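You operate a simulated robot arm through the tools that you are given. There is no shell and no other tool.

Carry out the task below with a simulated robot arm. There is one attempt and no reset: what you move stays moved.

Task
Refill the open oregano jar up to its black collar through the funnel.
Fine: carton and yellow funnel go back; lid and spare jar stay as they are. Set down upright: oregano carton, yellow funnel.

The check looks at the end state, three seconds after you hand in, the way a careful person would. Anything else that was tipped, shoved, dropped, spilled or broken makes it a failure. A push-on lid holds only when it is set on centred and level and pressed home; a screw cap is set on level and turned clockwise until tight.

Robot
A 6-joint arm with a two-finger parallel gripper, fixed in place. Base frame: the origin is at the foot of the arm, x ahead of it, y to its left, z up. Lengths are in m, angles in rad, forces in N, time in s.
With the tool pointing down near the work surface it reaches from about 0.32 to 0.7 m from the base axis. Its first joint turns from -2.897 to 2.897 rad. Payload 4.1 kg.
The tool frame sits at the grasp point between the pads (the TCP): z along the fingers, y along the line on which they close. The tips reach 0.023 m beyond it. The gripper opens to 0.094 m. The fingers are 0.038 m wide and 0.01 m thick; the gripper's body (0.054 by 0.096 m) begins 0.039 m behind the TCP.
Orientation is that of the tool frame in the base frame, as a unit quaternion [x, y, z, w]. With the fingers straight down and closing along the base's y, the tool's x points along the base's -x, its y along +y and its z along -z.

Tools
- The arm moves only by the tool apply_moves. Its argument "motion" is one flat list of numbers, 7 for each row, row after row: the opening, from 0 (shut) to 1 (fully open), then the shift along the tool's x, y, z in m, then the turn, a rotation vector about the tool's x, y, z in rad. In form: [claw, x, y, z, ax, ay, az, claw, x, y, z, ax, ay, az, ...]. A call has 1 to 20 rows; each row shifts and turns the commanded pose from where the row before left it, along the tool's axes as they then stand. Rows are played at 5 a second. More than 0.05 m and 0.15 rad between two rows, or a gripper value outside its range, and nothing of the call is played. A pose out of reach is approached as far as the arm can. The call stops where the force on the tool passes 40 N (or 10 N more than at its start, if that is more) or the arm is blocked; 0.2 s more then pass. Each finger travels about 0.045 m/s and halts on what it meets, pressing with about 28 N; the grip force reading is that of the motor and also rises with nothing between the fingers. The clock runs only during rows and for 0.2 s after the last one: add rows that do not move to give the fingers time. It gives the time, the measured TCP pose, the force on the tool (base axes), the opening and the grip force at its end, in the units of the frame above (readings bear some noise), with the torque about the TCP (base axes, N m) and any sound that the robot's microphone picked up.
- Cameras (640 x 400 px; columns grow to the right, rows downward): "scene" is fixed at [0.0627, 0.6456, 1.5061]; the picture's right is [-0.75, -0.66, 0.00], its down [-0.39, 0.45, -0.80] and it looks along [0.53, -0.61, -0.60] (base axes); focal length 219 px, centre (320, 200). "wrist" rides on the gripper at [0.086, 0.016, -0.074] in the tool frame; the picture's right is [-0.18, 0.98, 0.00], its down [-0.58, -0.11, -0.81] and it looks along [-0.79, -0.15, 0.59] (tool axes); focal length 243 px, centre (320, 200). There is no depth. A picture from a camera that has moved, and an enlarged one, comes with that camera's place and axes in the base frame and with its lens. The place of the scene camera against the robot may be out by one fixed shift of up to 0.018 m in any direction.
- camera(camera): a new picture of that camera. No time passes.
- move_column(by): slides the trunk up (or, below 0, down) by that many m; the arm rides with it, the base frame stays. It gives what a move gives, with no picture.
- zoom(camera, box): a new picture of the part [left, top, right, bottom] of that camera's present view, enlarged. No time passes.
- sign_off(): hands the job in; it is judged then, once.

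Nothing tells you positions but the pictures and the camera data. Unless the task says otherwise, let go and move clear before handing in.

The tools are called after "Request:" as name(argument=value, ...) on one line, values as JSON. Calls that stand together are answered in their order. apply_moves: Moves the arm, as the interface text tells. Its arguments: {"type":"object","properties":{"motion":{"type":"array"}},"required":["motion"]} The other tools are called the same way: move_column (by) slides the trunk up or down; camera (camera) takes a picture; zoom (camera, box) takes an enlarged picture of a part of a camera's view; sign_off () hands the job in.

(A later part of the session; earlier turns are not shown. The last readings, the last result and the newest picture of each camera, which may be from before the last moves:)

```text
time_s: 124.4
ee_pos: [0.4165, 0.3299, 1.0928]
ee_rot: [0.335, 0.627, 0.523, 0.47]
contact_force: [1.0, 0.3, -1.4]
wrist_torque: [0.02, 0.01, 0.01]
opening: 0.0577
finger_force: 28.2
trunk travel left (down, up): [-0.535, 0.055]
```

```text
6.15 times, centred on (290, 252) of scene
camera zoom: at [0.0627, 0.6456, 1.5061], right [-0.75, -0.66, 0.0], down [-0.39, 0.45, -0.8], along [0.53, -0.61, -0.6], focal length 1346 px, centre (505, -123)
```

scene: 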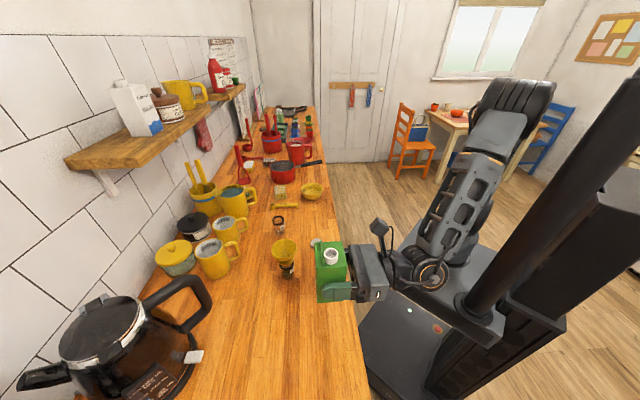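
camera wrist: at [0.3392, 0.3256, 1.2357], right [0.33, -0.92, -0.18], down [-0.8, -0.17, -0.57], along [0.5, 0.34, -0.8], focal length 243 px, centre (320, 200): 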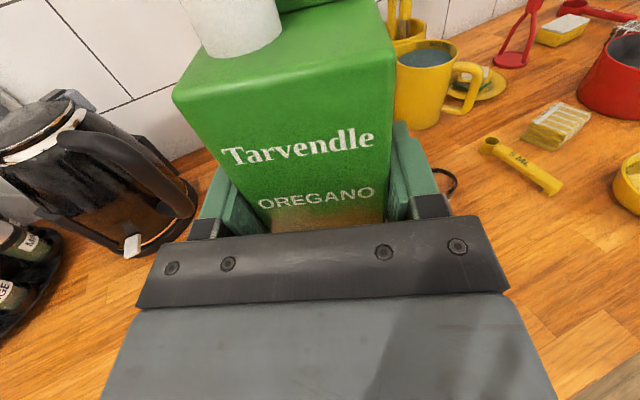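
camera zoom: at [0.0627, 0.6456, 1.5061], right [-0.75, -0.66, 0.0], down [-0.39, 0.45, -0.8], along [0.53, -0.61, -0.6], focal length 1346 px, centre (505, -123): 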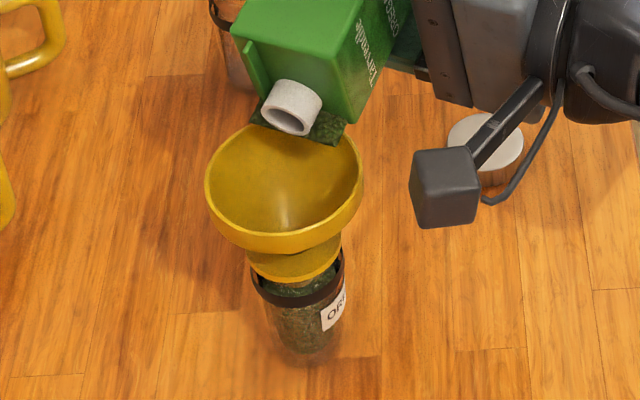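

At 104° the flow has settled out, which gives roughly 11% of jar height per degree. I need about 13% more, so I'll go 1° further and let it settle.

Request:
apply_moves(motion=[0.45, 0.0004, 0.0012, 0, 0, 0, -0.0175, 0.45, 0, 0, 0, 0, 0, 0, 0.45, 0, 0, 0, 0, 0, 0, 0.45, 0, 0, 0, 0, 0, 0, 0.45, 0, 0, 0, 0, 0, 0])

Request:
zoom(camera="scene", box=[275, 255, 300, 280])

Request:
zoom(camera="scene", box=[268, 220, 312, 285])

```text
time_s: 125.6
ee_pos: [0.4148, 0.3303, 1.0959]
ee_rot: [0.329, 0.629, 0.52, 0.476]
contact_force: [0.5, 0.4, -1.4]
wrist_torque: [-0.01, -0.01, 0.02]
opening: 0.0577
finger_force: 28.2
trunk travel left (down, up): [-0.535, 0.055]
```

```text
16.00 times, centred on (288, 268) of scene
camera zoom: at [0.0627, 0.6456, 1.5061], right [-0.75, -0.66, 0.0], down [-0.39, 0.45, -0.8], along [0.53, -0.61, -0.6], focal length 3500 px, centre (840, -880)
```

zoom: 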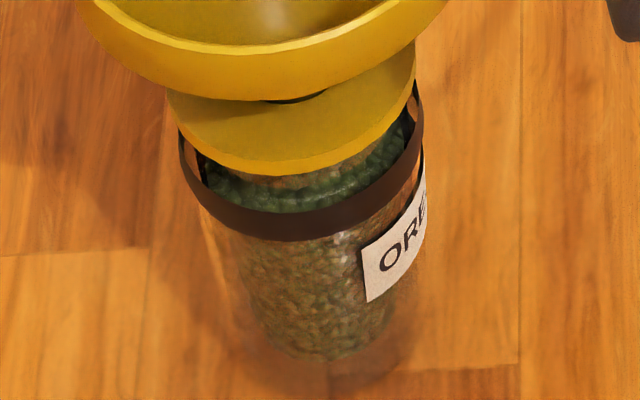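

```text
6.15 times, centred on (290, 252) of scene
camera zoom: at [0.0627, 0.6456, 1.5061], right [-0.75, -0.66, 0.0], down [-0.39, 0.45, -0.8], along [0.53, -0.61, -0.6], focal length 1346 px, centre (505, -123)
```

zoom: 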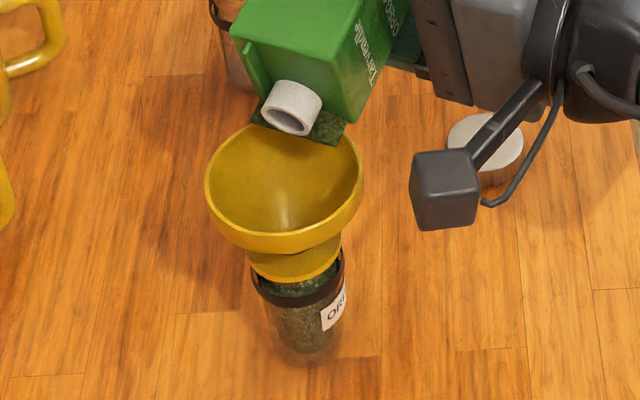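

It settled with a visible rise; the surface now meets the collar ring in this view. Going to the side view to confirm.

Request:
apply_moves(motion=[0.45, -0.0091, 0.0338, 0, 0, 0, 0, 0.45, -0.0091, 0.0338, 0, 0, 0, 0, 0.45, 0, 0, 0, 0, 0, 0.14096, 0.45, 0, 0, 0, 0, 0, 0.14096, 0.45, 0, 0, 0, 0, 0, 0.14096, 0.45, 0, 0, 0, 0, 0, 0.14096, 0.45, 0, 0, 0, 0, 0, 0.14096, 0.45, 0, 0, 0, 0, 0, 0.14096, 0.45, 0, 0, 0, 0, 0, 0.14096, 0.45, 0, 0, 0, 0, 0, 0.14096, 0.45, 0, 0, 0, 0, 0, 0.14096, 0.45, 0, 0, 0, 0, 0, 0.14096, 0.45, 0, 0, 0, 0, 0, 0.14096, 0.45, 0, 0, 0, 0, 0, 0.14096, 0.45, 0, 0, 0, 0, 0, 0.14096, 0.45, 0, 0, 0, 0, 0, 0])

Request:
apply_moves(motion=[0.45, 0, -0.0333, -0.0269, 0, 0, 0, 0.45, 0, -0.0333, -0.0269, 0, 0, 0, 0.45, 0, -0.0333, -0.0269, 0, 0, 0, 0.45, 0, -0.0333, -0.0269, 0.1135, 0, 0, 0.45, 0, -0.0333, -0.0269, 0.1135, 0, 0, 0.45, 0, -0.0333, -0.0269, 0.1135, 0, 0, 0.45, 0, 0, 0, 0.1135, 0, 0, 0.45, -0.045, 0, 0, 0, 0, 0, 0.45, -0.045, 0, 0, 0, 0, 0, 0.45, -0.045, 0, 0, 0, 0, 0, 0.45, -0.045, 0, 0, 0, 0, 0, 0.45, 0, 0, 0, 0, 0, 0])

Request:
camera(camera="wrist")

Request:
zoom(camera="wrist", box=[480, 0, 640, 130])

Request:
zoom(camera="wrist", box=[520, 20, 640, 80])

```text
time_s: 129.0
ee_pos: [0.4161, 0.3315, 1.1638]
ee_rot: [0.7, 0.122, 0.692, -0.124]
contact_force: [0.7, -0.9, -1.9]
wrist_torque: [0.01, 0.02, -0.01]
opening: 0.0579
finger_force: 28.1
trunk travel left (down, up): [-0.535, 0.055]
```

```text
time_s: 131.6
ee_pos: [0.1881, 0.4498, 0.9867]
ee_rot: [0.653, 0.276, 0.648, -0.278]
contact_force: [-0.1, -0.4, -1.9]
wrist_torque: [-0.02, 0.01, 0.01]
opening: 0.0577
finger_force: 28.5
trunk travel left (down, up): [-0.535, 0.055]
```

```text
taken
camera wrist: at [0.1504, 0.3842, 1.0731], right [0.71, -0.68, -0.19], down [-0.64, -0.5, -0.58], along [0.3, 0.53, -0.8], focal length 243 px, centre (320, 200)
```

wrist: 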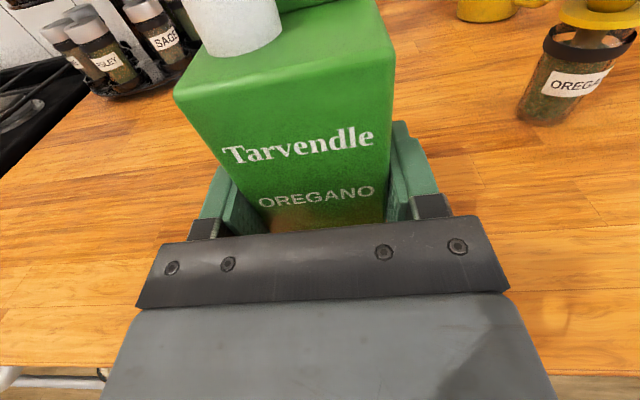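

```text
3.08 times, centred on (560, 65) of wrist
camera zoom: at [0.1504, 0.3842, 1.0731], right [0.71, -0.68, -0.19], down [-0.64, -0.5, -0.58], along [0.3, 0.53, -0.8], focal length 746 px, centre (-418, 615)
```

zoom: 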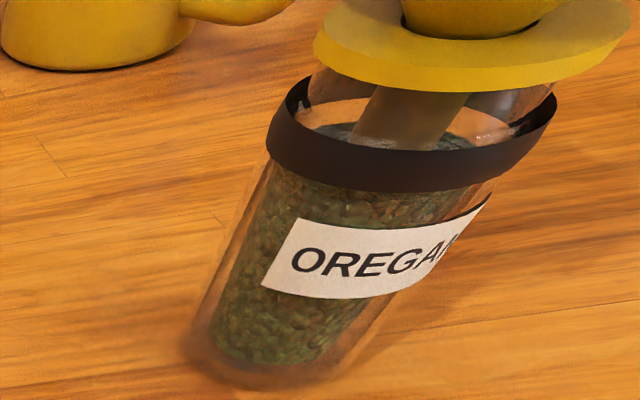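

```text
5.33 times, centred on (580, 50) of wrist
camera zoom: at [0.1504, 0.3842, 1.0731], right [0.71, -0.68, -0.19], down [-0.64, -0.5, -0.58], along [0.3, 0.53, -0.8], focal length 1294 px, centre (-1067, 1000)
```

zoom: 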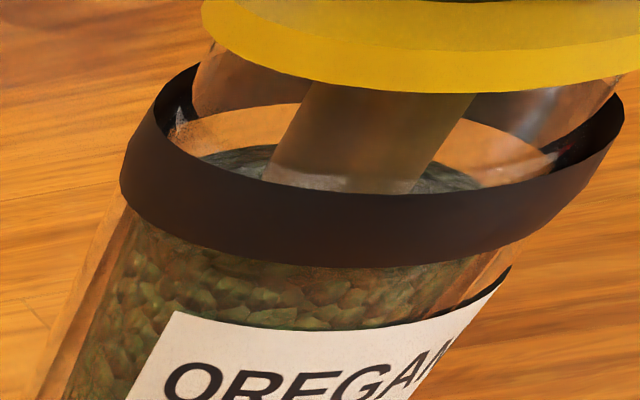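

The surface is now only about 3 mm below the collar's lower edge. One small top-up of about 1° more will bring it to the collar, so I'm going back once more.

Request:
apply_moves(motion=[0.45, 0.03, 0, 0, 0, 0, 0, 0.45, 0.05, 0, 0, 0, 0, 0, 0.45, 0.05, 0, 0, 0, 0, 0, 0.45, 0.033, 0, 0, 0, 0, 0, 0.45, 0, 0, 0, -0.1135, 0, 0, 0.45, 0, 0, 0, -0.1135, 0, 0, 0.45, 0, 0.0259, 0.0269, -0.1135, 0, 0, 0.45, 0, 0.0259, 0.0269, -0.1135, 0, 0, 0.45, 0, 0.0259, 0.0269, 0, 0, 0, 0.45, 0, 0.0259, 0.0269, 0, 0, 0, 0.45, 0, 0.0259, 0.0269, 0, 0, 0, 0.45, 0, 0.0259, 0.0269, 0, 0, 0, 0.45, 0, 0, 0, 0, 0, 0])

Request:
camera(camera="wrist")

```text
time_s: 134.4
ee_pos: [0.3975, 0.3708, 1.147]
ee_rot: [0.699, 0.122, 0.694, -0.123]
contact_force: [-0.8, 0.7, -2.8]
wrist_torque: [0.03, 0.02, -0.01]
opening: 0.0578
finger_force: 28.1
trunk travel left (down, up): [-0.535, 0.055]
```

```text
taken
camera wrist: at [0.3359, 0.3285, 1.2343], right [0.33, -0.92, -0.19], down [-0.8, -0.17, -0.57], along [0.5, 0.34, -0.8], focal length 243 px, centre (320, 200)
```

wrist: 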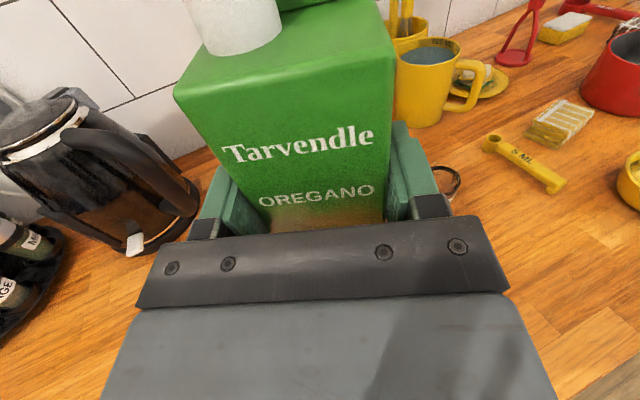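

Correcting the small offset and repeating the approach.

Request:
apply_moves(motion=[0.45, 0.0033, 0.0132, 0.0033, 0, 0, -0.1163, 0.45, 0.0033, 0.0081, 0, 0, 0, -0.1163, 0.45, 0.0033, 0.0081, 0, 0, 0, -0.1163, 0.45, 0.0033, 0.0081, 0, 0, 0, -0.1163, 0.45, 0.0033, 0.0081, 0, 0, 0, -0.1163, 0.45, 0.0033, 0.0081, 0, 0, 0, -0.1163, 0.45, 0.0033, 0.0081, 0, 0, 0, -0.1163, 0.45, 0.0033, 0.0081, 0, 0, 0, -0.1163, 0.45, 0.0033, 0.0081, 0, 0, 0, -0.1163, 0.45, -0.0214, -0.0371, 0, 0, 0, 0, 0.45, -0.0214, -0.0371, 0, 0, 0, 0, 0.45, -0.0214, -0.0371, 0, 0, 0, 0, 0.45, -0.0161, -0.028, 0, 0, 0, 0, 0.45, 0.0033, 0.0081, 0, 0, 0, -0.1163, 0.45, 0.0033, 0.0081, 0, 0, 0, -0.1163, 0.45, 0.0033, 0.0081, 0, 0, 0, -0.1163, 0.45, 0.0033, 0.0081, 0, 0, 0, -0.1163, 0.45, 0.0033, 0.0031, 0, 0, 0, -0.1163])

Request:
zoom(camera="scene", box=[268, 220, 312, 285])

Request:
camera(camera="wrist")

```text
time_s: 138.2
ee_pos: [0.4178, 0.3252, 1.0803]
ee_rot: [0.392, 0.593, 0.565, 0.42]
contact_force: [-1.0, -0.6, -1.7]
wrist_torque: [0.01, -0.01, 0.03]
opening: 0.0576
finger_force: 27.8
trunk travel left (down, up): [-0.535, 0.055]
```

```text
6.15 times, centred on (290, 252) of scene
camera zoom: at [0.0627, 0.6456, 1.5061], right [-0.75, -0.66, 0.0], down [-0.39, 0.45, -0.8], along [0.53, -0.61, -0.6], focal length 1346 px, centre (505, -123)
```

zoom: 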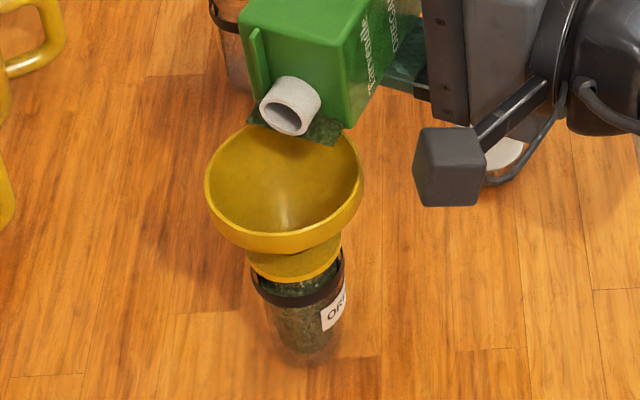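

```text
taken
camera wrist: at [0.3191, 0.3805, 1.0931], right [0.05, -0.12, 0.99], down [-0.56, -0.83, -0.07], along [0.83, -0.55, -0.11], focal length 243 px, centre (320, 200)
```

wrist: 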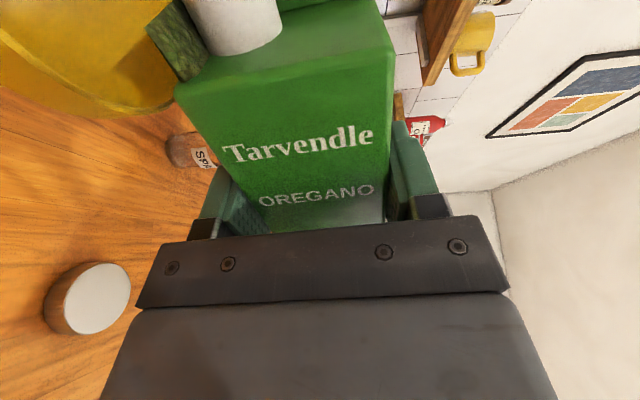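

Positioned as before. Now up to 105° (the previous maximum) plus about 1.2°, letting the flow settle.

Request:
apply_moves(motion=[0.45, 0.0021, 0.0054, 0, 0, 0, -0.0776, 0.45, 0.0021, 0.0054, 0, 0, 0, -0.0776, 0.45, 0.0013, 0.0034, 0, 0, 0, -0.0491, 0.45, 0.0005, 0.0014, 0, 0, 0, -0.0195, 0.45, 0, 0, 0, 0, 0, 0, 0.45, 0, 0, 0, 0, 0, 0])

Request:
zoom(camera="scene", box=[275, 255, 300, 280])

Request:
zoom(camera="scene", box=[268, 220, 312, 285])

```text
time_s: 139.6
ee_pos: [0.4157, 0.3328, 1.0955]
ee_rot: [0.324, 0.632, 0.515, 0.48]
contact_force: [-0.6, 0.3, -1.4]
wrist_torque: [-0.01, 0.0, -0.01]
opening: 0.058
finger_force: 27.9
trunk travel left (down, up): [-0.535, 0.055]
```

```text
16.00 times, centred on (288, 268) of scene
camera zoom: at [0.0627, 0.6456, 1.5061], right [-0.75, -0.66, 0.0], down [-0.39, 0.45, -0.8], along [0.53, -0.61, -0.6], focal length 3500 px, centre (840, -880)
```

zoom: 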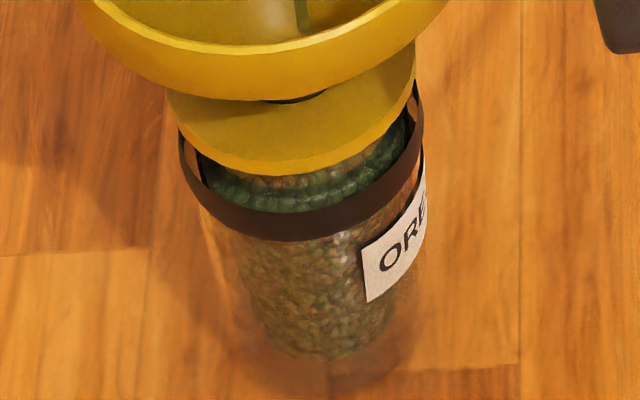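

```text
6.15 times, centred on (290, 252) of scene
camera zoom: at [0.0627, 0.6456, 1.5061], right [-0.75, -0.66, 0.0], down [-0.39, 0.45, -0.8], along [0.53, -0.61, -0.6], focal length 1346 px, centre (505, -123)
```

zoom: 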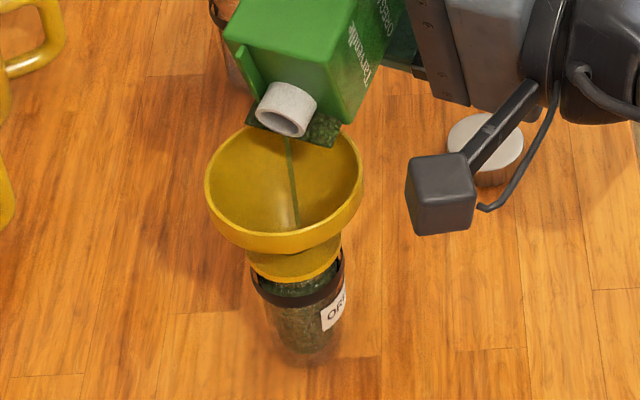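

Still trickling. One short hold more.

Request:
apply_moves(motion=[0.45, 0, 0, 0, 0, 0, 0])

Request:
zoom(camera="scene", box=[275, 255, 300, 280])

Request:
zoom(camera="scene", box=[268, 220, 312, 285])

```text
time_s: 140.0
ee_pos: [0.4159, 0.3333, 1.0957]
ee_rot: [0.323, 0.633, 0.515, 0.48]
contact_force: [-0.7, 0.7, -2.2]
wrist_torque: [-0.05, -0.01, 0.01]
opening: 0.0581
finger_force: 27.7
trunk travel left (down, up): [-0.535, 0.055]
```

```text
16.00 times, centred on (288, 268) of scene
camera zoom: at [0.0627, 0.6456, 1.5061], right [-0.75, -0.66, 0.0], down [-0.39, 0.45, -0.8], along [0.53, -0.61, -0.6], focal length 3500 px, centre (840, -880)
```

zoom: 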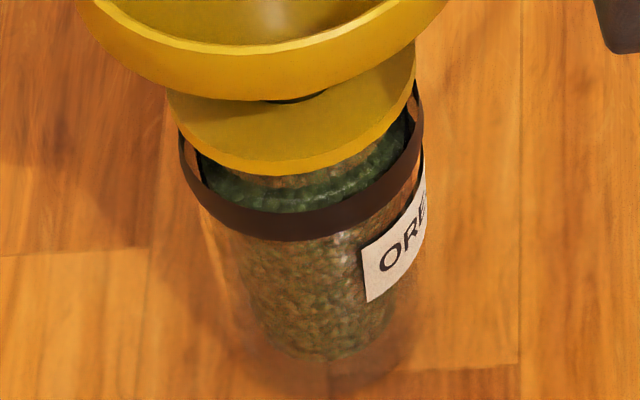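

```text
6.15 times, centred on (290, 252) of scene
camera zoom: at [0.0627, 0.6456, 1.5061], right [-0.75, -0.66, 0.0], down [-0.39, 0.45, -0.8], along [0.53, -0.61, -0.6], focal length 1346 px, centre (505, -123)
```

zoom: 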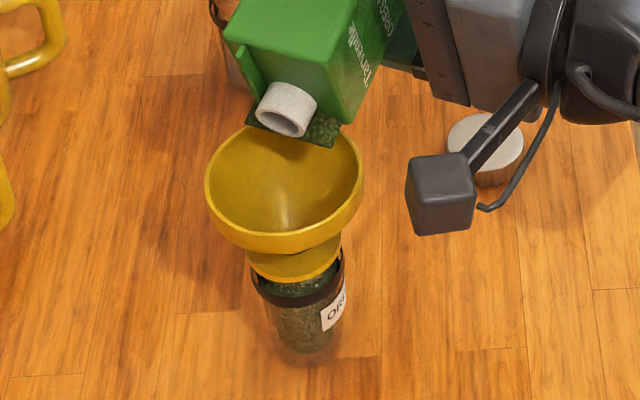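

Flow has stopped. Side view check.

Request:
apply_moves(motion=[0.45, -0.0097, 0.0336, 0, 0, 0, 0, 0.45, -0.0097, 0.0336, 0, 0, 0, 0, 0.45, 0, 0, 0, 0, 0, 0.14246, 0.45, 0, 0, 0, 0, 0, 0.14246, 0.45, 0, 0, 0, 0, 0, 0.14246, 0.45, 0, 0, 0, 0, 0, 0.14246, 0.45, 0, 0, 0, 0, 0, 0.14246, 0.45, 0, 0, 0, 0, 0, 0.14246, 0.45, 0, 0, 0, 0, 0, 0.14246, 0.45, 0, 0, 0, 0, 0, 0.14246, 0.45, 0, 0, 0, 0, 0, 0.14246, 0.45, 0, 0, 0, 0, 0, 0.14246, 0.45, 0, 0, 0, 0, 0, 0.14246, 0.45, 0, 0, 0, 0, 0, 0.14246, 0.45, 0, 0, 0, 0, 0, 0.14246, 0.45, 0, 0, 0, 0, 0, 0])

Request:
apply_moves(motion=[0.45, 0, -0.0333, -0.0269, 0, 0, 0, 0.45, 0, -0.0333, -0.0269, 0, 0, 0, 0.45, 0, -0.0333, -0.0269, 0, 0, 0, 0.45, 0, -0.0333, -0.0269, 0.1135, 0, 0, 0.45, 0, -0.0333, -0.0269, 0.1135, 0, 0, 0.45, 0, -0.0333, -0.0269, 0.1135, 0, 0, 0.45, 0, 0, 0, 0.1135, 0, 0, 0.45, -0.045, 0, 0, 0, 0, 0, 0.45, -0.045, 0, 0, 0, 0, 0, 0.45, -0.045, 0, 0, 0, 0, 0, 0.45, -0.048, 0, 0, 0, 0, 0, 0.45, 0, 0, 0, 0, 0, 0])

Request:
camera(camera="wrist")

Request:
zoom(camera="wrist", box=[480, 0, 640, 130])

Request:
zoom(camera="wrist", box=[520, 20, 640, 80])

```text
time_s: 143.4
ee_pos: [0.4169, 0.3328, 1.165]
ee_rot: [0.7, 0.122, 0.693, -0.124]
contact_force: [-0.3, 0.5, -1.8]
wrist_torque: [0.0, 0.03, -0.01]
opening: 0.0577
finger_force: 28.1
trunk travel left (down, up): [-0.535, 0.055]
```

```text
time_s: 146.0
ee_pos: [0.1884, 0.4542, 0.982]
ee_rot: [0.654, 0.274, 0.648, -0.277]
contact_force: [0.3, 0.2, -1.4]
wrist_torque: [-0.02, 0.02, 0.03]
opening: 0.0577
finger_force: 28.2
trunk travel left (down, up): [-0.535, 0.055]
```

```text
taken
camera wrist: at [0.1494, 0.3869, 1.0696], right [0.71, -0.68, -0.19], down [-0.64, -0.5, -0.58], along [0.3, 0.53, -0.8], focal length 243 px, centre (320, 200)
```

wrist: 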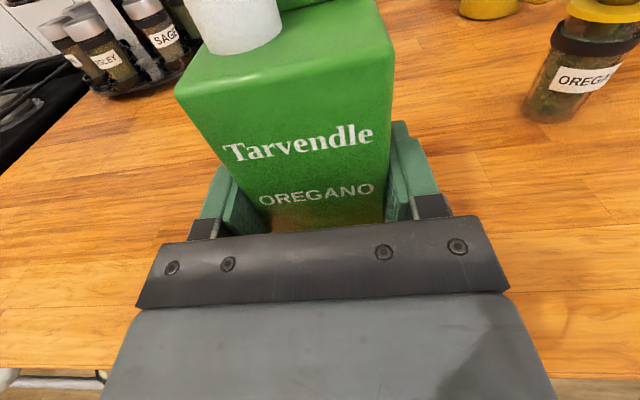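

```text
3.08 times, centred on (560, 65) of wrist
camera zoom: at [0.1494, 0.3869, 1.0696], right [0.71, -0.68, -0.19], down [-0.64, -0.5, -0.58], along [0.3, 0.53, -0.8], focal length 746 px, centre (-418, 615)
```

zoom: 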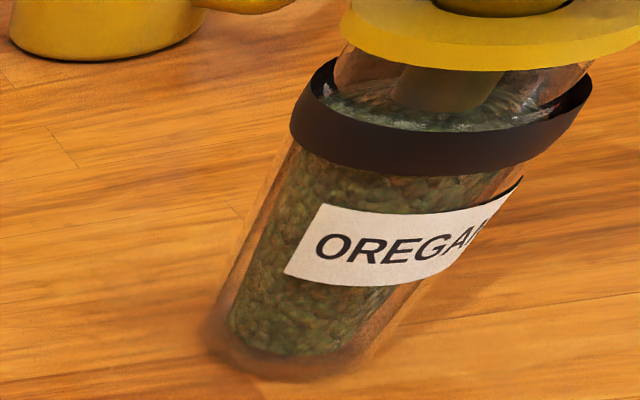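

```text
5.33 times, centred on (580, 50) of wrist
camera zoom: at [0.1494, 0.3869, 1.0696], right [0.71, -0.68, -0.19], down [-0.64, -0.5, -0.58], along [0.3, 0.53, -0.8], focal length 1294 px, centre (-1067, 1000)
```

zoom: 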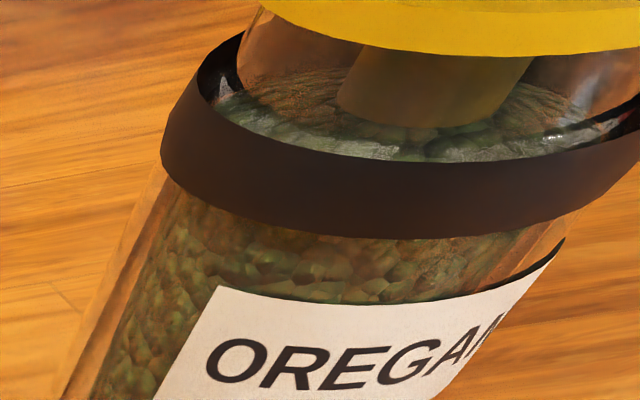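

The surface now sits right at the collar, inside its lower edge, and the funnel bowl is clean, so filling is done. Next I'll return the carton to its original spot, allowing for the ~6 mm it crept forward in the grip.

Request:
apply_moves(motion=[0.45, 0.02, 0, 0, 0, 0, 0, 0.45, 0, 0.0024, 0.0386, 0, 0, 0, 0.45, 0, 0.0024, 0.0386, 0, 0, 0, 0.45, 0, 0.0024, 0.0386, 0, 0, 0, 0.45, 0, 0.0024, 0.0386, 0, 0, 0, 0.45, 0, 0, 0, 0, 0, 0])

Request:
camera(camera="wrist")

Request:
zoom(camera="scene", box=[220, 270, 380, 370])

```text
time_s: 147.4
ee_pos: [0.3029, 0.5586, 1.003]
ee_rot: [0.654, 0.276, 0.648, -0.277]
contact_force: [-0.3, -0.4, -1.2]
wrist_torque: [-0.05, 0.03, 0.02]
opening: 0.0578
finger_force: 28.2
trunk travel left (down, up): [-0.535, 0.055]
```

```text
taken
camera wrist: at [0.265, 0.492, 1.0902], right [0.7, -0.68, -0.19], down [-0.64, -0.5, -0.57], along [0.3, 0.53, -0.8], focal length 243 px, centre (320, 200)
```

wrist: 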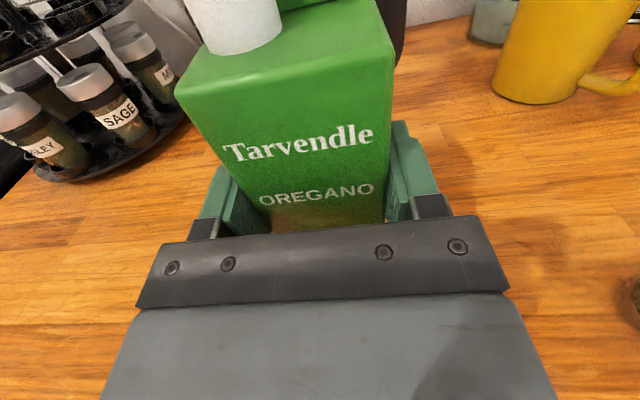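

```text
4.00 times, centred on (300, 320) of scene
camera zoom: at [0.0627, 0.6456, 1.5061], right [-0.75, -0.66, 0.0], down [-0.39, 0.45, -0.8], along [0.53, -0.61, -0.6], focal length 875 px, centre (400, -280)
```

zoom: 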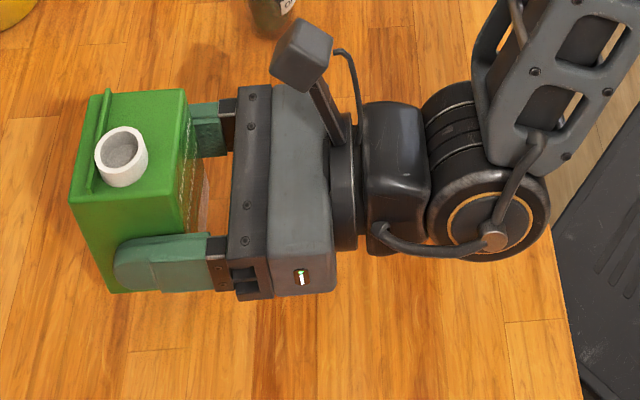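

In line with its original place. Lowering most of the way, then small steps until it touches.

Request:
apply_moves(motion=[0.45, -0.015, 0, 0, 0, 0, 0, 0.45, -0.013, 0, 0, 0, 0, 0, 0.45, -0.008, 0, 0, 0, 0, 0, 0.45, -0.003, 0, 0, 0, 0, 0, 0.45, 0, 0, 0, 0, 0, 0])

Request:
apply_moves(motion=[0.45, -0.0015, 0, 0, 0, 0, 0, 0.45, 0, 0, 0, 0, 0, 0])

Request:
apply_moves(motion=[0.45, -0.0012, 0, 0, 0, 0, 0, 0.45, 0, 0, 0, 0, 0, 0])

Request:
camera(camera="wrist")

```text
time_s: 148.6
ee_pos: [0.3036, 0.5564, 0.9643]
ee_rot: [0.654, 0.274, 0.648, -0.276]
contact_force: [0.1, -0.3, -1.0]
wrist_torque: [-0.02, 0.01, 0.02]
opening: 0.0578
finger_force: 28.3
trunk travel left (down, up): [-0.535, 0.055]
```

```text
time_s: 149.2
ee_pos: [0.302, 0.5571, 0.9623]
ee_rot: [0.654, 0.274, 0.648, -0.276]
contact_force: [0.6, 0.7, -1.6]
wrist_torque: [-0.02, 0.04, -0.03]
opening: 0.0578
finger_force: 27.9
trunk travel left (down, up): [-0.535, 0.055]
```

```text
time_s: 149.8
ee_pos: [0.3031, 0.5578, 0.9617]
ee_rot: [0.654, 0.274, 0.648, -0.276]
contact_force: [0.2, 0.9, -1.5]
wrist_torque: [0.03, 0.0, 0.04]
opening: 0.0579
finger_force: 28.3
trunk travel left (down, up): [-0.535, 0.055]
```

```text
taken
camera wrist: at [0.2637, 0.4909, 1.0485], right [0.7, -0.68, -0.19], down [-0.64, -0.5, -0.58], along [0.3, 0.53, -0.8], focal length 243 px, centre (320, 200)
```

wrist: 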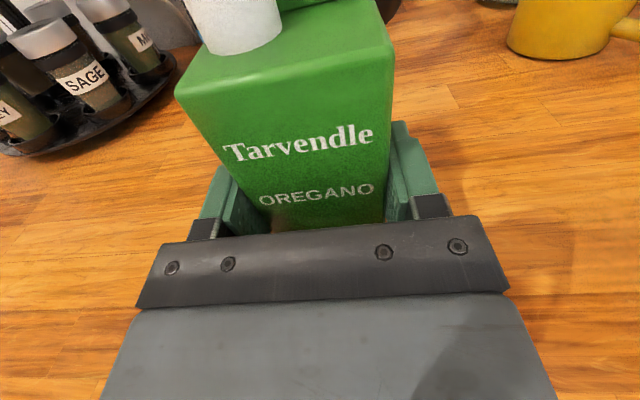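

Nearly at the original height, with the weight still on the gripper. I'll step down a little more until contact.

Request:
apply_moves(motion=[0.45, -0.001, 0, 0, 0, 0, 0, 0.45, 0, 0, 0, 0, 0, 0])

Request:
apply_moves(motion=[0.45, -0.001, 0, 0, 0, 0, 0, 0.45, 0, 0, 0, 0, 0, 0])

```text
time_s: 150.4
ee_pos: [0.3027, 0.5573, 0.9607]
ee_rot: [0.654, 0.275, 0.647, -0.278]
contact_force: [0.0, -0.7, -2.0]
wrist_torque: [0.01, 0.0, 0.0]
opening: 0.0576
finger_force: 27.7
trunk travel left (down, up): [-0.535, 0.055]
```

```text
time_s: 151.0
ee_pos: [0.3014, 0.557, 0.9603]
ee_rot: [0.654, 0.274, 0.649, -0.277]
contact_force: [0.0, 0.8, 3.3]
wrist_torque: [-0.16, 0.0, 0.02]
opening: 0.058
finger_force: 28.0
trunk travel left (down, up): [-0.535, 0.055]
```

It's touching down (+3 N). I'll release gently and open fully.

Request:
apply_moves(motion=[0.62, 0, 0, 0, 0, 0, 0, 0.7, 0, 0, 0, 0, 0, 0, 0.85, 0, 0, 0, 0, 0, 0, 1, 0, 0, 0, 0, 0, 0, 1, 0, 0, 0, 0, 0, 0])

Request:
camera(camera="wrist")

Request:
zoom(camera="scene", box=[220, 270, 380, 370])

```text
time_s: 152.2
ee_pos: [0.3034, 0.5577, 0.9593]
ee_rot: [0.655, 0.274, 0.648, -0.277]
contact_force: [-0.2, 0.0, -0.2]
wrist_torque: [0.0, -0.02, 0.0]
opening: 0.0941
finger_force: 0.1
trunk travel left (down, up): [-0.535, 0.055]
```

```text
taken
camera wrist: at [0.2638, 0.4906, 1.0468], right [0.7, -0.68, -0.19], down [-0.64, -0.5, -0.58], along [0.3, 0.53, -0.8], focal length 243 px, centre (320, 200)
```

wrist: 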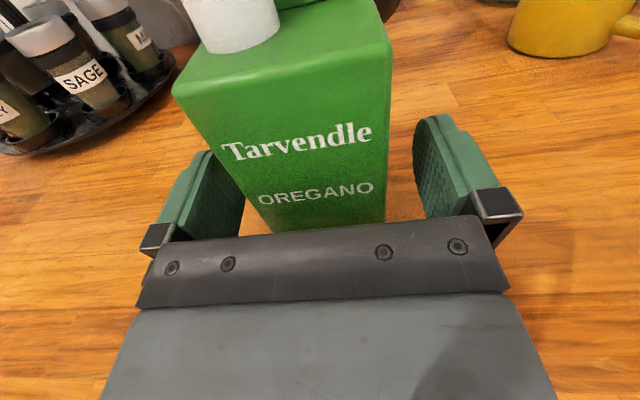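

```text
4.00 times, centred on (300, 320) of scene
camera zoom: at [0.0627, 0.6456, 1.5061], right [-0.75, -0.66, 0.0], down [-0.39, 0.45, -0.8], along [0.53, -0.61, -0.6], focal length 875 px, centre (400, -280)
```

zoom: 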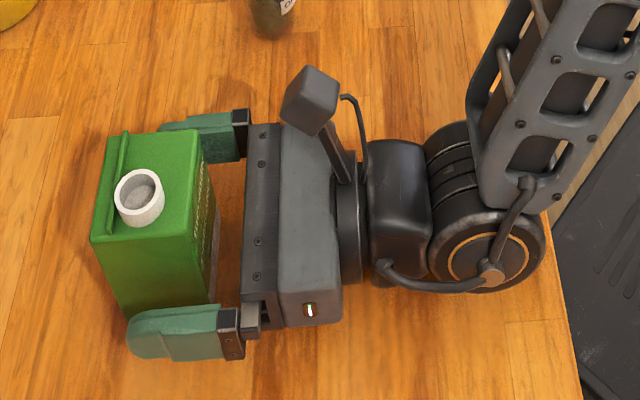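

The carton stands upright in its original place, and the fingers are clear. I'll back straight out, rise, and return to the pose from which I can swing the wrist back to pointing down.

Request:
apply_moves(motion=[1, 0, 0, -0.03, 0, 0, 0, 1, 0, 0, -0.035, 0, 0, 0, 1, 0, 0, -0.035, 0, 0, 0, 1, 0, 0, -0.04, 0, 0, 0, 1, 0.048, 0, 0, 0, 0, 0, 1, 0.048, 0, 0, 0, 0, 0, 1, 0.048, 0, 0, 0, 0, 0, 1, 0.048, 0, 0, 0, 0, 0, 1, 0.048, 0, 0, 0, 0, 0, 1, 0.048, 0, 0, 0, 0, 0, 1, 0.048, 0, 0, 0, 0, 0, 1, 0.048, 0, 0, 0, 0, 0, 1, 0.046, 0, 0, 0, 0, 0, 1, 0, 0, 0, 0, 0, 0])

Request:
camera(camera="scene")

Request:
zoom(camera="scene", box=[235, 295, 291, 355])

```text
time_s: 155.2
ee_pos: [0.2109, 0.4572, 1.3925]
ee_rot: [0.654, 0.276, 0.648, -0.278]
contact_force: [-0.5, 0.1, -0.6]
wrist_torque: [0.01, -0.01, -0.02]
opening: 0.094
finger_force: 0.0
trunk travel left (down, up): [-0.535, 0.055]
```

```text
taken
```

scene: 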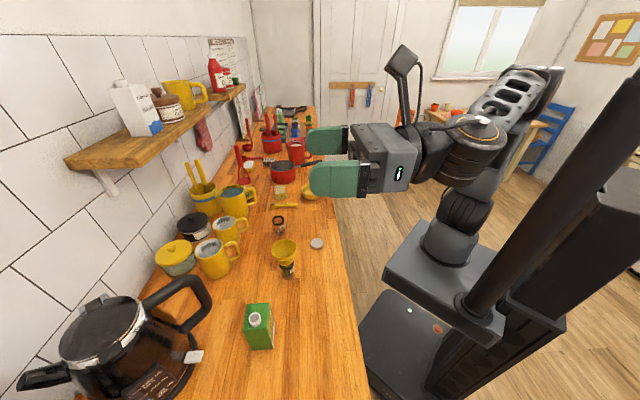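

```text
6.67 times, centred on (263, 325) of scene
camera zoom: at [0.0627, 0.6456, 1.5061], right [-0.75, -0.66, 0.0], down [-0.39, 0.45, -0.8], along [0.53, -0.61, -0.6], focal length 1458 px, centre (700, -633)
```

zoom: 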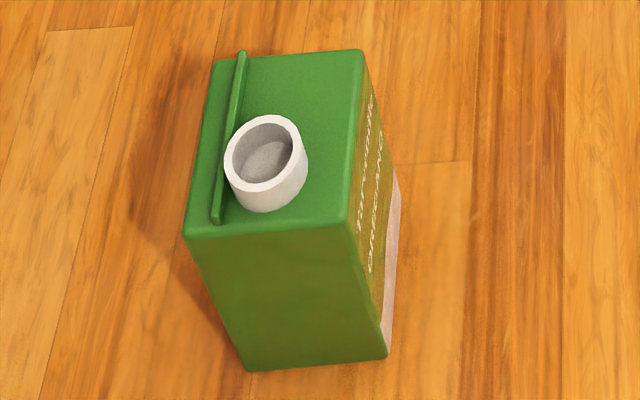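

The carton is back within 1–2 mm of where it stood. Now I'll swing the wrist back over, in free air, to point down.

Request:
apply_moves(motion=[1, 0, 0.031, 0.027, 0, 0, 0, 1, 0, 0.031, 0.027, 0, 0, 0, 1, 0, 0.031, 0.027, 0, 0, 0, 1, 0, 0.031, 0.027, 0, 0, 0, 1, 0, 0.018, 0, -0.106, 0, 0.106, 1, 0, 0.018, 0, -0.106, 0, 0.106, 1, 0, 0.018, 0, -0.106, 0, 0.106, 1, 0, 0.018, 0, -0.106, 0, 0.106, 1, 0, 0.018, 0, -0.106, 0, 0.106, 1, 0, 0.018, 0, -0.106, 0, 0.106, 1, 0, 0.018, 0, -0.106, 0, 0.106, 1, 0, 0.018, 0, -0.106, 0, 0.106, 1, 0, 0, 0, 0, 0, 0])

Request:
camera(camera="scene")

```text
time_s: 158.0
ee_pos: [0.4243, 0.3305, 1.339]
ee_rot: [0.76, -0.293, 0.534, -0.226]
contact_force: [0.6, 0.9, -0.6]
wrist_torque: [-0.01, 0.01, -0.01]
opening: 0.094
finger_force: 0.1
trunk travel left (down, up): [-0.535, 0.055]
```

```text
taken
```

scene: 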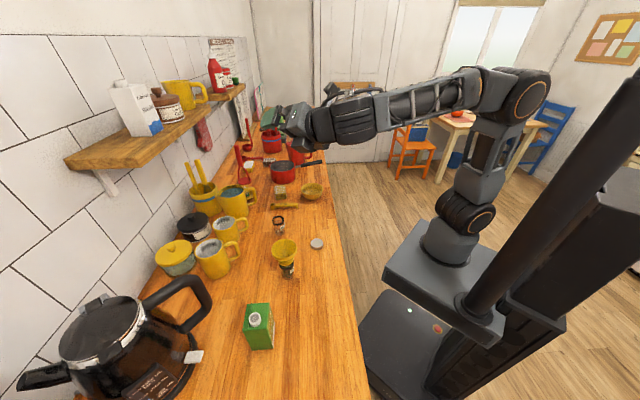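

The swing follows the earlier path. Continuing the remaining part.

Request:
apply_moves(motion=[1, 0, 0.018, 0, -0.106, 0, 0.106, 1, 0, 0.018, 0, -0.106, 0, 0.106, 1, 0, 0.018, 0, -0.106, 0, 0.106, 1, 0, 0.018, 0, -0.106, 0, 0.106, 1, 0, 0.018, 0, -0.106, 0, 0.106, 1, 0, 0.018, 0, -0.106, 0, 0.106, 1, 0, 0.018, 0, -0.106, 0, 0.106, 1, 0, 0.018, 0, -0.106, 0, 0.106, 1, 0, 0.018, 0, -0.106, 0, 0.106, 1, 0, 0.018, 0, -0.106, 0, 0.106, 1, 0, 0.018, 0, -0.106, 0, 0.106, 1, 0, 0.018, 0, -0.106, 0, 0.106, 1, 0, 0.018, 0, -0.105, 0, 0.105, 1, 0, 0, 0, 0, 0, 0])

Request:
camera(camera="scene")

```text
time_s: 161.0
ee_pos: [0.2662, 0.3141, 1.2208]
ee_rot: [-0.388, 0.921, 0.004, -0.005]
contact_force: [0.1, -0.4, 1.3]
wrist_torque: [0.02, -0.03, 0.0]
opening: 0.0938
finger_force: 0.2
trunk travel left (down, up): [-0.535, 0.055]
```

```text
taken
```

scene: 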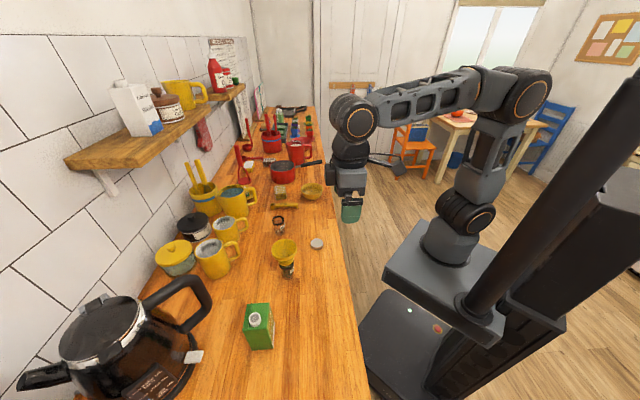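

The tool points down again. I'll square up the orientation and move above the funnel on the oregano jar.

Request:
apply_moves(motion=[1, 0, 0, 0, 0.0112, -0.0061, 0, 1, 0, 0, 0, 0, 0, 0.1327, 1, 0, 0, 0, 0, 0, 0.1327, 1, 0, 0, 0, 0, 0, 0.1327, 1, 0, 0, 0, 0, 0, 0.1327, 1, 0, 0, 0, 0, 0, 0.1327, 1, 0, 0, 0, 0, 0, 0.1327, 1, -0.0338, 0.0221, 0.018, 0, 0, 0, 1, -0.0338, 0.0221, 0.018, 0, 0, 0, 1, -0.0338, 0.0221, 0.018, 0, 0, 0, 1, -0.0338, 0.0221, 0.018, 0, 0, 0, 1, 0, 0, 0, 0, 0, 0])

Request:
camera(camera="wrist")

Request:
zoom(camera="scene", box=[240, 190, 340, 290])

```text
time_s: 163.6
ee_pos: [0.4028, 0.4032, 1.1494]
ee_rot: [-0.002, 1.0, 0.0, 0.001]
contact_force: [0.5, -1.1, 0.0]
wrist_torque: [-0.02, -0.01, -0.03]
opening: 0.0942
finger_force: 0.0
trunk travel left (down, up): [-0.535, 0.055]
```

```text
taken
camera wrist: at [0.3166, 0.418, 1.2236], right [0.18, 0.98, 0.0], down [0.58, -0.1, 0.81], along [0.79, -0.15, -0.59], focal length 243 px, centre (320, 200)
```

wrist: 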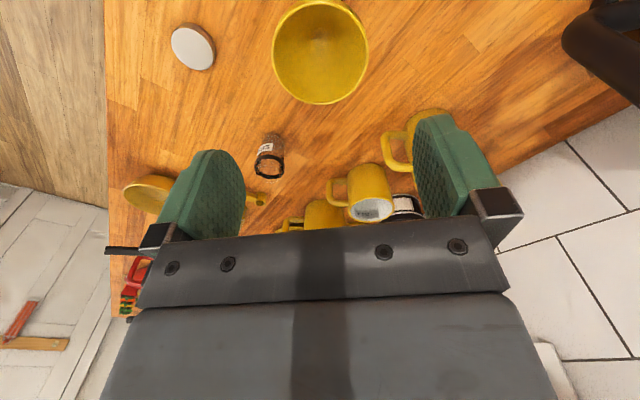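

```text
4.00 times, centred on (290, 240) of scene
camera zoom: at [0.0627, 0.6456, 1.5061], right [-0.75, -0.66, 0.0], down [-0.39, 0.45, -0.8], along [0.53, -0.61, -0.6], focal length 875 px, centre (440, 40)
```

zoom: 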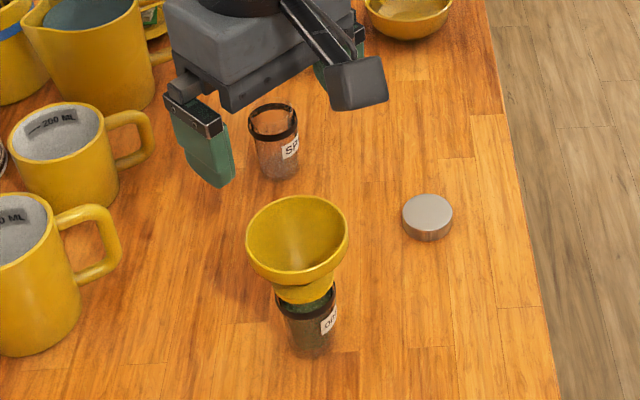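

Directly above it. Lowering to just above rim level with the small correction, then checking the centring.

Request:
apply_moves(motion=[1, 0.0011, 0.0006, 0.03, 0, 0, 0, 1, 0, 0, 0.03, 0, 0, 0, 1, 0, 0, 0.022, 0, 0, 0, 1, 0, 0, 0, 0, 0, 0])

Request:
zoom(camera="wrist", box=[180, 0, 480, 250])

```text
time_s: 164.6
ee_pos: [0.4, 0.4026, 1.0671]
ee_rot: [-0.002, 1.0, 0.0, 0.001]
contact_force: [0.6, 0.2, 0.5]
wrist_torque: [0.0, 0.0, 0.02]
opening: 0.0942
finger_force: 0.1
trunk travel left (down, up): [-0.535, 0.055]
```

```text
1.60 times, centred on (330, 125) of wrist
camera zoom: at [0.315, 0.4178, 1.1414], right [0.18, 0.98, 0.0], down [0.58, -0.1, 0.81], along [0.79, -0.15, -0.59], focal length 388 px, centre (304, 320)
```

zoom: 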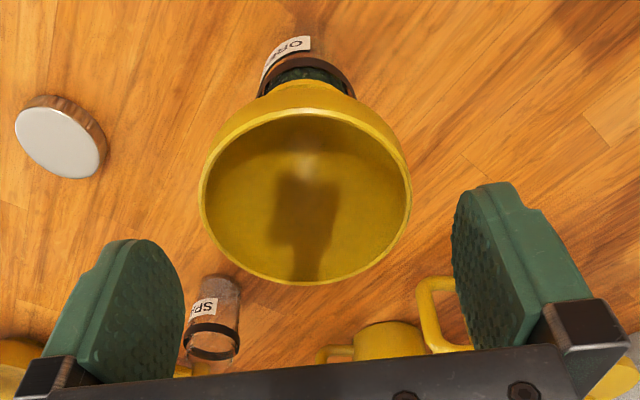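

It's centred. Lowering the pads around the rim.

Request:
apply_moves(motion=[1, -0.0005, 0.0004, 0.014, 0, 0, 0, 1, 0, 0, 0.014, 0, 0, 0, 1, 0, 0, 0.0117, 0, 0, 0, 1, 0, 0, 0, 0, 0, 0, 0.81, 0, 0, 0, 0, 0, 0, 0.81, 0, 0, 0, 0, 0, 0])

Request:
zoom(camera="wrist", box=[190, 90, 450, 250])

Request:
zoom(camera="wrist", box=[260, 30, 380, 110])

```text
time_s: 166.0
ee_pos: [0.3999, 0.4027, 1.0275]
ee_rot: [-0.002, 1.0, -0.001, 0.0]
contact_force: [0.7, 0.3, -0.4]
wrist_torque: [0.0, 0.01, 0.02]
opening: 0.076
finger_force: 0.0
trunk travel left (down, up): [-0.535, 0.055]
```

```text
2.46 times, centred on (320, 170) of wrist
camera zoom: at [0.3146, 0.4175, 1.1016], right [0.18, 0.98, 0.0], down [0.58, -0.1, 0.81], along [0.79, -0.15, -0.59], focal length 597 px, centre (320, 274)
```

zoom: 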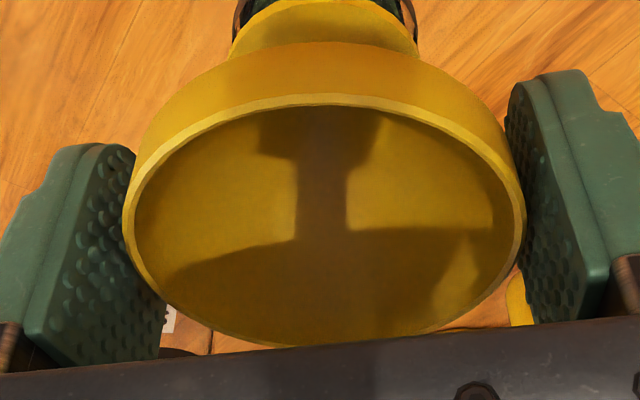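

```text
5.00 times, centred on (320, 70) of wrist
camera zoom: at [0.3146, 0.4175, 1.1016], right [0.18, 0.98, 0.0], down [0.58, -0.1, 0.81], along [0.79, -0.15, -0.59], focal length 1213 px, centre (320, 850)
```

zoom: 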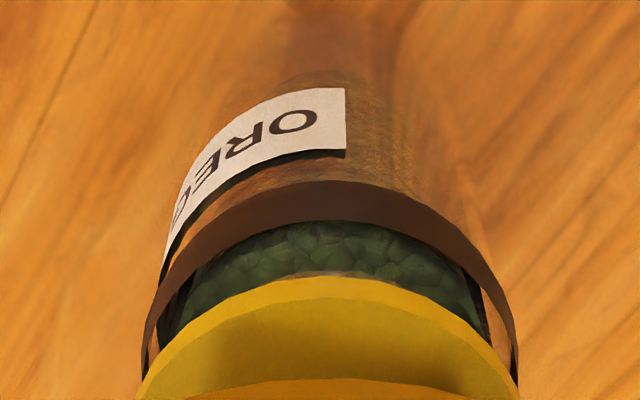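

The bowl is about 0.8 mm off-centre, so I'll correct that and close.

Request:
apply_moves(motion=[0.81, -0.0009, 0.0009, 0, 0, 0, 0, 0.75, 0, 0, 0, 0, 0, 0, 0.65, 0, 0, 0, 0, 0, 0, 0.6, 0, 0, 0, 0, 0, 0, 0.6, 0, 0, 0, 0, 0, 0])

Request:
zoom(camera="wrist", box=[190, 50, 450, 250])

Request:
zoom(camera="scene", box=[260, 225, 320, 290])

```text
time_s: 167.2
ee_pos: [0.4013, 0.4044, 1.0264]
ee_rot: [-0.001, 1.0, -0.001, 0.001]
contact_force: [0.0, 0.3, 1.6]
wrist_torque: [-0.01, 0.05, 0.0]
opening: 0.0706
finger_force: 27.8
trunk travel left (down, up): [-0.535, 0.055]
```

```text
2.00 times, centred on (320, 150) of wrist
camera zoom: at [0.3156, 0.4185, 1.1018], right [0.18, 0.98, 0.0], down [0.58, -0.1, 0.81], along [0.79, -0.15, -0.59], focal length 485 px, centre (320, 300)
```

zoom: 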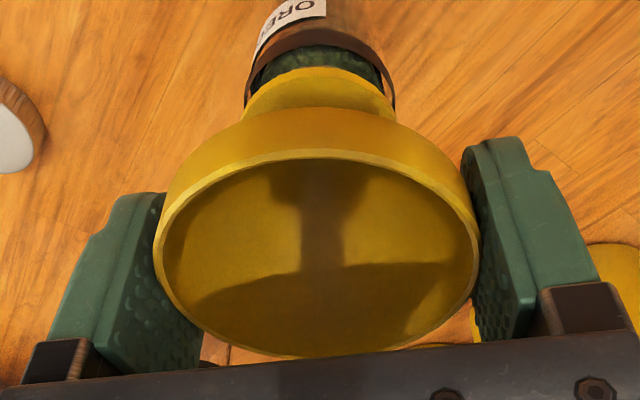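

```text
6.15 times, centred on (290, 258) of scene
camera zoom: at [0.0627, 0.6456, 1.5061], right [-0.75, -0.66, 0.0], down [-0.39, 0.45, -0.8], along [0.53, -0.61, -0.6], focal length 1346 px, centre (505, -154)
```

zoom: 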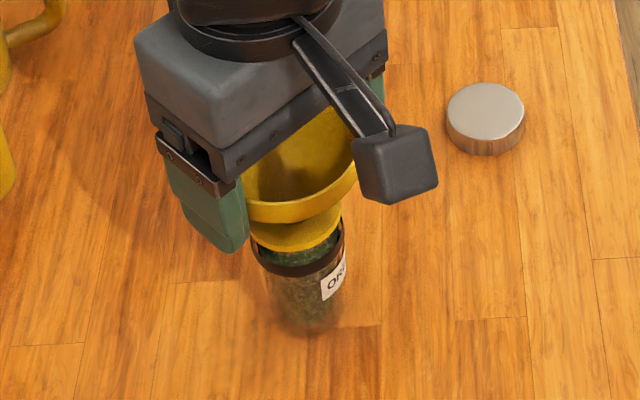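

Firm grip at the same pose as when I placed it. Lifting slowly straight up out of the herb.

Request:
apply_moves(motion=[0.6, 0, 0, -0.004, 0, 0, 0, 0.6, 0, 0, -0.006, 0, 0, 0, 0.6, 0, 0, -0.008, 0, 0, 0, 0.6, 0, 0, -0.01, 0, 0, 0, 0.6, 0, 0, -0.012, 0, 0, 0, 0.6, 0, 0, -0.015, 0, 0, 0, 0.6, 0, 0, 0, 0, 0, 0])

Request:
zoom(camera="wrist", box=[190, 0, 450, 250])

Request:
zoom(camera="scene", box=[260, 215, 320, 290])

```text
time_s: 168.8
ee_pos: [0.4014, 0.4042, 1.0824]
ee_rot: [-0.002, 1.0, 0.0, 0.001]
contact_force: [-1.0, -0.5, -0.2]
wrist_torque: [0.0, 0.0, 0.0]
opening: 0.07
finger_force: 28.0
trunk travel left (down, up): [-0.535, 0.055]
```

```text
1.60 times, centred on (320, 125) of wrist
camera zoom: at [0.3155, 0.4185, 1.1568], right [0.18, 0.98, 0.0], down [0.58, -0.1, 0.81], along [0.79, -0.15, -0.59], focal length 388 px, centre (320, 320)
```

zoom: 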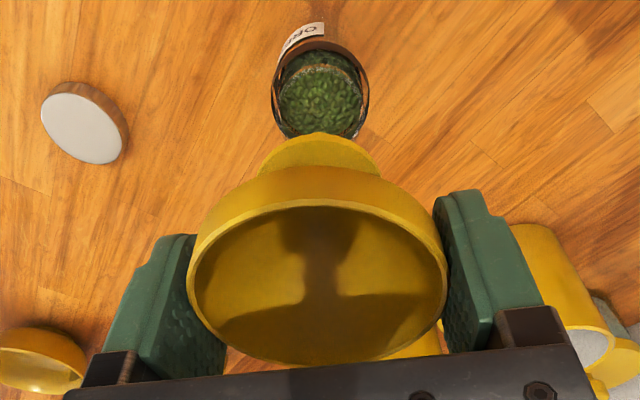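

```text
5.33 times, centred on (290, 252) of scene
camera zoom: at [0.0627, 0.6456, 1.5061], right [-0.75, -0.66, 0.0], down [-0.39, 0.45, -0.8], along [0.53, -0.61, -0.6], focal length 1166 px, centre (480, -80)
```

zoom: 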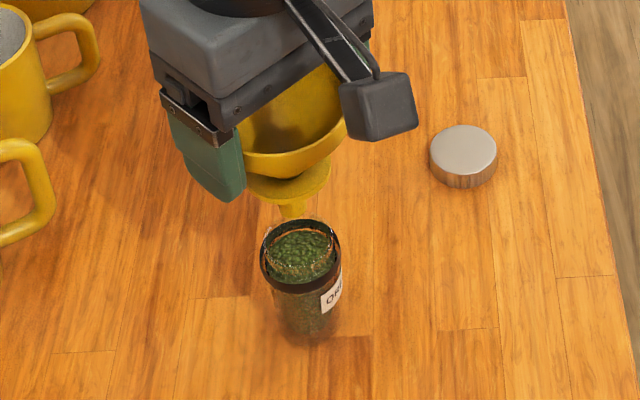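

The funnel is out. I'll check the fill level unobstructed.

Request:
zoom(camera="scene", box=[275, 252, 300, 277])

Request:
zoom(camera="wrist", box=[290, 10, 360, 70])

```text
16.00 times, centred on (288, 264) of scene
camera zoom: at [0.0627, 0.6456, 1.5061], right [-0.75, -0.66, 0.0], down [-0.39, 0.45, -0.8], along [0.53, -0.61, -0.6], focal length 3500 px, centre (840, -832)
```

zoom: 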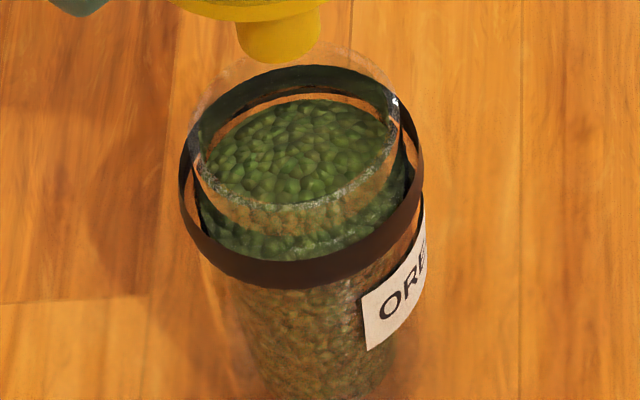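

```text
6.67 times, centred on (325, 40) of wrist
camera zoom: at [0.3155, 0.4185, 1.1568], right [0.18, 0.98, 0.0], down [0.58, -0.1, 0.81], along [0.79, -0.15, -0.59], focal length 1618 px, centre (287, 1267)
```

zoom: 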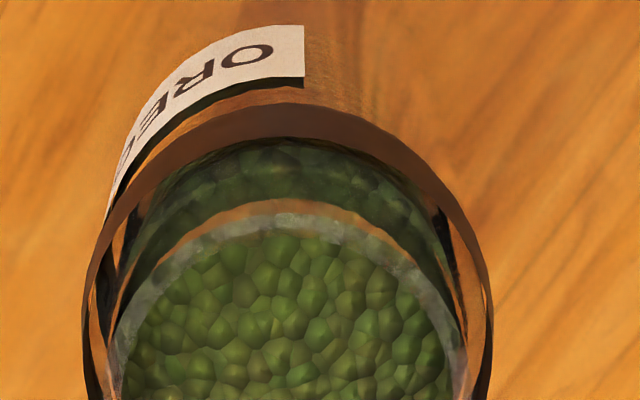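

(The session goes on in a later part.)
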